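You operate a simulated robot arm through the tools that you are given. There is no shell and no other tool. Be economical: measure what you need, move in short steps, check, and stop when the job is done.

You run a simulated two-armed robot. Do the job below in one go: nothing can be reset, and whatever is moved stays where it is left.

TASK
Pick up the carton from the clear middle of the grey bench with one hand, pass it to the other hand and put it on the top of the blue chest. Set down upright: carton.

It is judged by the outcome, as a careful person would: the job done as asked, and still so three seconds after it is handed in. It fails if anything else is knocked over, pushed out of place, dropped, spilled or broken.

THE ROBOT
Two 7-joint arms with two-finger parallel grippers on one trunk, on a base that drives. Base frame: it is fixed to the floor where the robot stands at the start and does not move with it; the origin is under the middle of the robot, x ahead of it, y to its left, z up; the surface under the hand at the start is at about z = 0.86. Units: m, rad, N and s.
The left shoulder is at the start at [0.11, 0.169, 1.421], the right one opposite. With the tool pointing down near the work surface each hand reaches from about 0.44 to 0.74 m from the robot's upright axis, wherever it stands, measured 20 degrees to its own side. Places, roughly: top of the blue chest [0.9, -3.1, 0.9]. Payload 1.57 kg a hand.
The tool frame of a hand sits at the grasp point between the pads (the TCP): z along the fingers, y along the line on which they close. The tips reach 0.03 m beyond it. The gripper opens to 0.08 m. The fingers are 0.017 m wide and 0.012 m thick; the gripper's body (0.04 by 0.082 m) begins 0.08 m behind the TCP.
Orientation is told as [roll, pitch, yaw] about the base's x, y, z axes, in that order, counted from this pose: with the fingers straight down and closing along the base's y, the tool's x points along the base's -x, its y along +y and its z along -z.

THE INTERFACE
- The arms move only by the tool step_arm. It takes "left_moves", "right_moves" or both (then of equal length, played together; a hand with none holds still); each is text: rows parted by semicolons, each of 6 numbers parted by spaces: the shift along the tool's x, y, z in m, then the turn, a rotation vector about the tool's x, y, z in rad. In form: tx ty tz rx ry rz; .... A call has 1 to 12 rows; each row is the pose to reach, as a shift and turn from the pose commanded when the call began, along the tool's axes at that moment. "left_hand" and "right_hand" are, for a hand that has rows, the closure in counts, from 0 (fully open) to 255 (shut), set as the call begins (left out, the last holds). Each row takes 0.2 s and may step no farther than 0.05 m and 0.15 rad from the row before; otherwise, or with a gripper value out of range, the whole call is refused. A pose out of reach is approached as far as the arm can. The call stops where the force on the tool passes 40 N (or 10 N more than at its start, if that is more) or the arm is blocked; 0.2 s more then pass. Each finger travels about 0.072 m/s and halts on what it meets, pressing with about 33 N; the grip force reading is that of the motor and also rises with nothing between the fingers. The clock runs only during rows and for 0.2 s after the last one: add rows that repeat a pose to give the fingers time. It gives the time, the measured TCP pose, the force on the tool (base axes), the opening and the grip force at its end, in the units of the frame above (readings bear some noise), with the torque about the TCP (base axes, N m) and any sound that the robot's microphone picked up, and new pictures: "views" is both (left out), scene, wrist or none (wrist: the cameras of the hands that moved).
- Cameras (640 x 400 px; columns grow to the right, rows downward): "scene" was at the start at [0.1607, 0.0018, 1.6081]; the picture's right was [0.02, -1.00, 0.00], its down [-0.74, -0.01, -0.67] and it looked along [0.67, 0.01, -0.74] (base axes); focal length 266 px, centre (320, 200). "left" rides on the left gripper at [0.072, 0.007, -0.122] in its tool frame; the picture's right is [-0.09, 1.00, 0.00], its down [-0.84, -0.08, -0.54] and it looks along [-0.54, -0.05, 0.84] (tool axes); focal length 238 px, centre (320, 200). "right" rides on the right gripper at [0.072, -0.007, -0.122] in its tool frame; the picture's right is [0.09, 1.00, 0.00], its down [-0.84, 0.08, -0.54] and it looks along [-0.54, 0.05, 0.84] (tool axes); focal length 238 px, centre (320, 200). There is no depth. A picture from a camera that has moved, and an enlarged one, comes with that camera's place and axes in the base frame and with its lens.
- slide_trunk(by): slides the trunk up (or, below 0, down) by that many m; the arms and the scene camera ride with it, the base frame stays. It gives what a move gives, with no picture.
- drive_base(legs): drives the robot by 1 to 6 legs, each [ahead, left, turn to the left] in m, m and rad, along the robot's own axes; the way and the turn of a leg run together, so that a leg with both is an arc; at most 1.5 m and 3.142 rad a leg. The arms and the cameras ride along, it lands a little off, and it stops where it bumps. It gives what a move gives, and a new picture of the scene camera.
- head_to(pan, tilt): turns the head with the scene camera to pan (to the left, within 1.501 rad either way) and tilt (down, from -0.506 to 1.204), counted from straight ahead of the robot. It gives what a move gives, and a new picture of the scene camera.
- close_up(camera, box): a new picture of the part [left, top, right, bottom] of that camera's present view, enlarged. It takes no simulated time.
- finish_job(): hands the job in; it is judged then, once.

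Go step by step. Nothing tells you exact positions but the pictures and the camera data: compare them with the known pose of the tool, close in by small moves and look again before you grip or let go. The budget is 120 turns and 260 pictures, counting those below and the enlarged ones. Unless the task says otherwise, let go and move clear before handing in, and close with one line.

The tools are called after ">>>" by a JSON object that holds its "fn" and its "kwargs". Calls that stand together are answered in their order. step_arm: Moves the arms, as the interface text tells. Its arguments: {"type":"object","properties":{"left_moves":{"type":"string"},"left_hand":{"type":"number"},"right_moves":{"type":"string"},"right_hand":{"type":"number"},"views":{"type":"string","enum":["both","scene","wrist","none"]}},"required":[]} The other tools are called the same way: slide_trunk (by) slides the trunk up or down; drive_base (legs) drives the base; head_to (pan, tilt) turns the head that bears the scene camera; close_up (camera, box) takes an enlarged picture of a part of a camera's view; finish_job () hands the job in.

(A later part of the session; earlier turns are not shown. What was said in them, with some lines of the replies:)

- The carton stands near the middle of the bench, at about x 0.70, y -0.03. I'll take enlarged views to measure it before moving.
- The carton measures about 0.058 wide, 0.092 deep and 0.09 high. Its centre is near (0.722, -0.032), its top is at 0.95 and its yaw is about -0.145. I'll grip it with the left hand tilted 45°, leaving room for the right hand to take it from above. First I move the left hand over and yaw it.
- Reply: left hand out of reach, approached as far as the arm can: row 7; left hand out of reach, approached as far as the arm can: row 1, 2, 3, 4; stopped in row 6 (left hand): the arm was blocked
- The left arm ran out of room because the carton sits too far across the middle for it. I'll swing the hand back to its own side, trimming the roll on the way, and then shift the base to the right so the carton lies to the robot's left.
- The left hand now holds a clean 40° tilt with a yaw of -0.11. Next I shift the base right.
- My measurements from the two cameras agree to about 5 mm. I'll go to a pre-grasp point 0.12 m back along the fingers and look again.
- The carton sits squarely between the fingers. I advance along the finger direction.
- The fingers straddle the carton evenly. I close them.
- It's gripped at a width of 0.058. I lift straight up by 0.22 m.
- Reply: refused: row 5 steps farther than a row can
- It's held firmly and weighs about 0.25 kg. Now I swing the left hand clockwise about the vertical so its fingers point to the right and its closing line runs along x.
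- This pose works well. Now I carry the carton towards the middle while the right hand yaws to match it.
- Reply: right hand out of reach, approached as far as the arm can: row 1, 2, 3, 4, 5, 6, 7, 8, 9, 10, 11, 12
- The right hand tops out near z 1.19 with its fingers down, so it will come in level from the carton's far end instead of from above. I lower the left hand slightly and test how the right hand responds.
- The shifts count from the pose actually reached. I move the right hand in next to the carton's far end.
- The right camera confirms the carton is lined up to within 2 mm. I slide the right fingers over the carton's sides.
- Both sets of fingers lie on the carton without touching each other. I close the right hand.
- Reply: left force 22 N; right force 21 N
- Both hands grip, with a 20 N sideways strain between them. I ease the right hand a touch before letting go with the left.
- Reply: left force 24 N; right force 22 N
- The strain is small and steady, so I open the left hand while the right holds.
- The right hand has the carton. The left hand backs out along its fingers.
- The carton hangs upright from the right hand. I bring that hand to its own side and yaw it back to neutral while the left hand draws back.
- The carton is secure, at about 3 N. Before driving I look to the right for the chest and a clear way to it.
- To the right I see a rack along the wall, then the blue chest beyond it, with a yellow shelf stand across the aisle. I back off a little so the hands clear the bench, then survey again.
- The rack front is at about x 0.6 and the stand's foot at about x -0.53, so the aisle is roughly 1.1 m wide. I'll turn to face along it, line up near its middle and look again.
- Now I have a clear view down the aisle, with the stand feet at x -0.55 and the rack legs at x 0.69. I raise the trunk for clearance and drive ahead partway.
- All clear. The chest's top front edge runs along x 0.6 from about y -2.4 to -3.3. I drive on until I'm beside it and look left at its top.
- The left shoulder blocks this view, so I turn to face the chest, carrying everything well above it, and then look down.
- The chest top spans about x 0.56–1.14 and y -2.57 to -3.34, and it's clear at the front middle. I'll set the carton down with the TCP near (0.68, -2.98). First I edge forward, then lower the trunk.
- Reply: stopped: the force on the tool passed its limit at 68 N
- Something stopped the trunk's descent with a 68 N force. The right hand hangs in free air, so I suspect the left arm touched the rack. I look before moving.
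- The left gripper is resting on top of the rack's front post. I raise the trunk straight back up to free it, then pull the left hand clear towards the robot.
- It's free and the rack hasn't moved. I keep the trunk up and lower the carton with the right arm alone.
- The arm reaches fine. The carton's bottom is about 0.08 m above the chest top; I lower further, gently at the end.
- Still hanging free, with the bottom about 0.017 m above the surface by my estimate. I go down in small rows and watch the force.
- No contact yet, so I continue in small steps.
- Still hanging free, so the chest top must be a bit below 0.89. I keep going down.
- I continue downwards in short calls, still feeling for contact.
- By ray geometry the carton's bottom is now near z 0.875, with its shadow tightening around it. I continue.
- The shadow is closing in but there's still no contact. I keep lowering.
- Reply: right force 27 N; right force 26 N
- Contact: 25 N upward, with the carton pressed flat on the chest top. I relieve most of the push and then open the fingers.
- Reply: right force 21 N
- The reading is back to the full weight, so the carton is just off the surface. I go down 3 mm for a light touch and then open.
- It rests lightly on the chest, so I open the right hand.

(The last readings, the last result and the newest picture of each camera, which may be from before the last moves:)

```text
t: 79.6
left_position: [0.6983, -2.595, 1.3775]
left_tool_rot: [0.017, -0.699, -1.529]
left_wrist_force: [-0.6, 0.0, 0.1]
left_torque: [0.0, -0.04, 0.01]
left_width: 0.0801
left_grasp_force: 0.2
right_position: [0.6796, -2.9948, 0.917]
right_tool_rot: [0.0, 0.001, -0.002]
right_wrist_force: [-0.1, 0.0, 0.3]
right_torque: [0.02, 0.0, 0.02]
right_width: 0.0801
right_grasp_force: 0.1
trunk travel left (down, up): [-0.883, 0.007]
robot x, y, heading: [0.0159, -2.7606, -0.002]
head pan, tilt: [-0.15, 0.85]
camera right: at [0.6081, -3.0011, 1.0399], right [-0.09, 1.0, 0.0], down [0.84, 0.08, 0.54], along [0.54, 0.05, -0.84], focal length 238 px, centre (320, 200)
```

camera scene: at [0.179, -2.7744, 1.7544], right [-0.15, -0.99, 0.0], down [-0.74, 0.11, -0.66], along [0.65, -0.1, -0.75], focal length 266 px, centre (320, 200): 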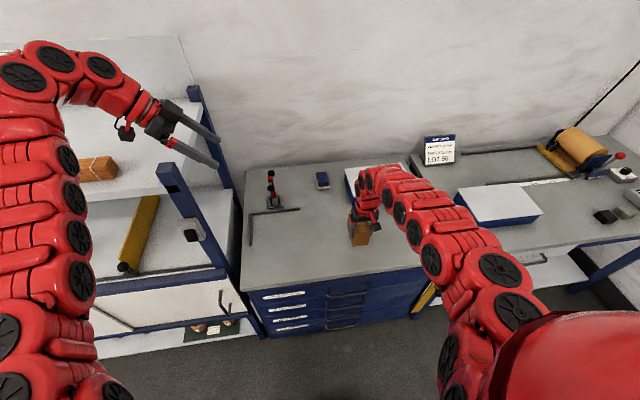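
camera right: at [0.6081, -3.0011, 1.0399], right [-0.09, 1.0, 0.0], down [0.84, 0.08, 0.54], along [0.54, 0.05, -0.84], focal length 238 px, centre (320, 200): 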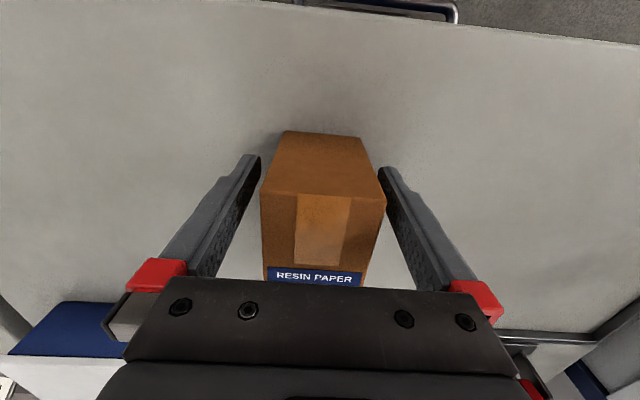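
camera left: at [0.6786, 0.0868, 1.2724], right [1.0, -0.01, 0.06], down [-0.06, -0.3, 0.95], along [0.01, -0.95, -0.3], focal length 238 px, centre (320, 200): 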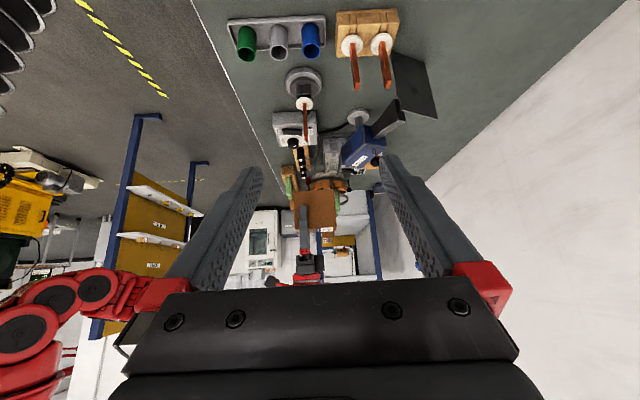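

The carton stands on the chest. I lift the hand straight up, nudging it 3 mm first to centre the fingers.

>>> {"fn": "step_arm", "kwargs": {"right_moves": "0 0.003 0 0 0 0; 0 0.003 -0.03 0 0 0; 0 0.003 -0.07 0 0 0; 0 0.003 -0.115 0 0 0; 0 0.003 -0.16 0 0 0; 0.03 0.003 -0.2 0 0 0; 0.03 0.003 -0.2 0 0 0"}}

>>> {"fn": "close_up", "kwargs": {"camera": "scene", "box": [220, 120, 480, 300]}}

```text
t: 81.2
left_position: [0.6967, -2.6023, 1.3796]
left_tool_rot: [0.02, -0.694, -1.535]
left_wrist_force: [0.4, 0.3, 0.1]
left_torque: [0.08, 0.0, -0.02]
left_width: 0.08
left_grasp_force: 0.0
right_position: [0.6498, -2.9973, 1.1187]
right_tool_rot: [0.007, -0.003, -0.001]
right_wrist_force: [0.3, -0.4, 1.1]
right_torque: [0.08, -0.02, 0.01]
right_width: 0.0797
right_grasp_force: 0.0
trunk travel left (down, up): [-0.883, 0.007]
robot x, y, heading: [0.0172, -2.7625, -0.001]
head pan, tilt: [-0.15, 0.85]
camera scene: at [0.1752, -2.7826, 1.7547], right [-0.15, -0.99, -0.01], down [-0.74, 0.12, -0.66], along [0.65, -0.1, -0.75], focal length 266 px, centre (320, 200)
camera right: at [0.5776, -3.0035, 1.2405], right [-0.09, 1.0, 0.0], down [0.84, 0.07, 0.54], along [0.54, 0.05, -0.84], focal length 238 px, centre (320, 200)
```

scene: 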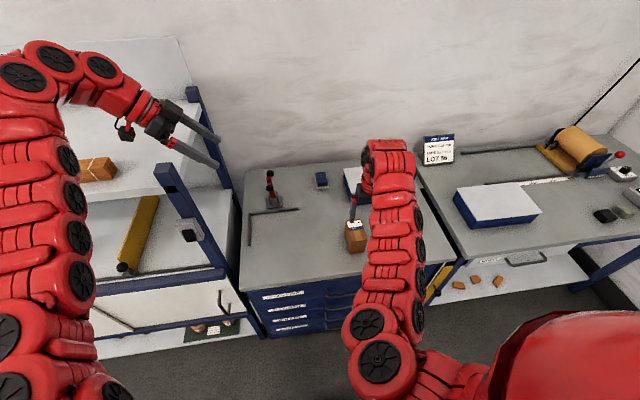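
right: 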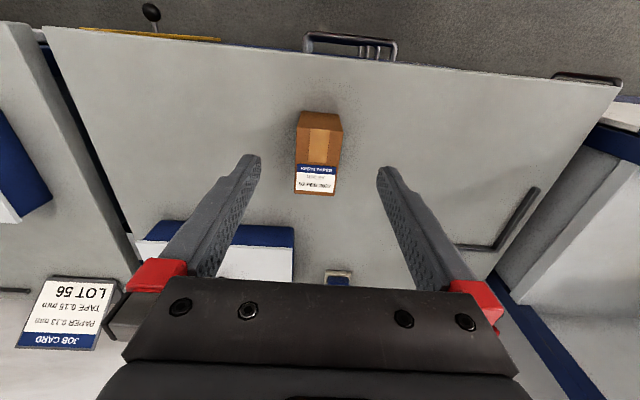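

```text
2.22 times, centred on (350, 210) of scene
camera zoom: at [0.1752, -2.7826, 1.7547], right [-0.15, -0.99, -0.01], down [-0.74, 0.12, -0.66], along [0.65, -0.1, -0.75], focal length 592 px, centre (253, 178)
```

zoom: 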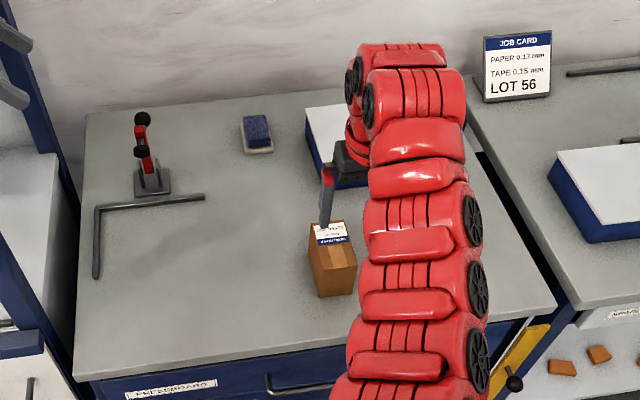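

The carton stands upright on the chest top with its label side up. Both hands are clear and nothing else appears to have moved, so I hand the job in.

>>> {"fn": "finish_job", "kwargs": {}}

```text
The job is handed in.
```

The carton was picked up with the left hand, passed to the right, and set down upright on the top of the blue chest. On the way the left gripper bumped the rack's front post (68 N); I backed it off, and the rack looked unmoved.
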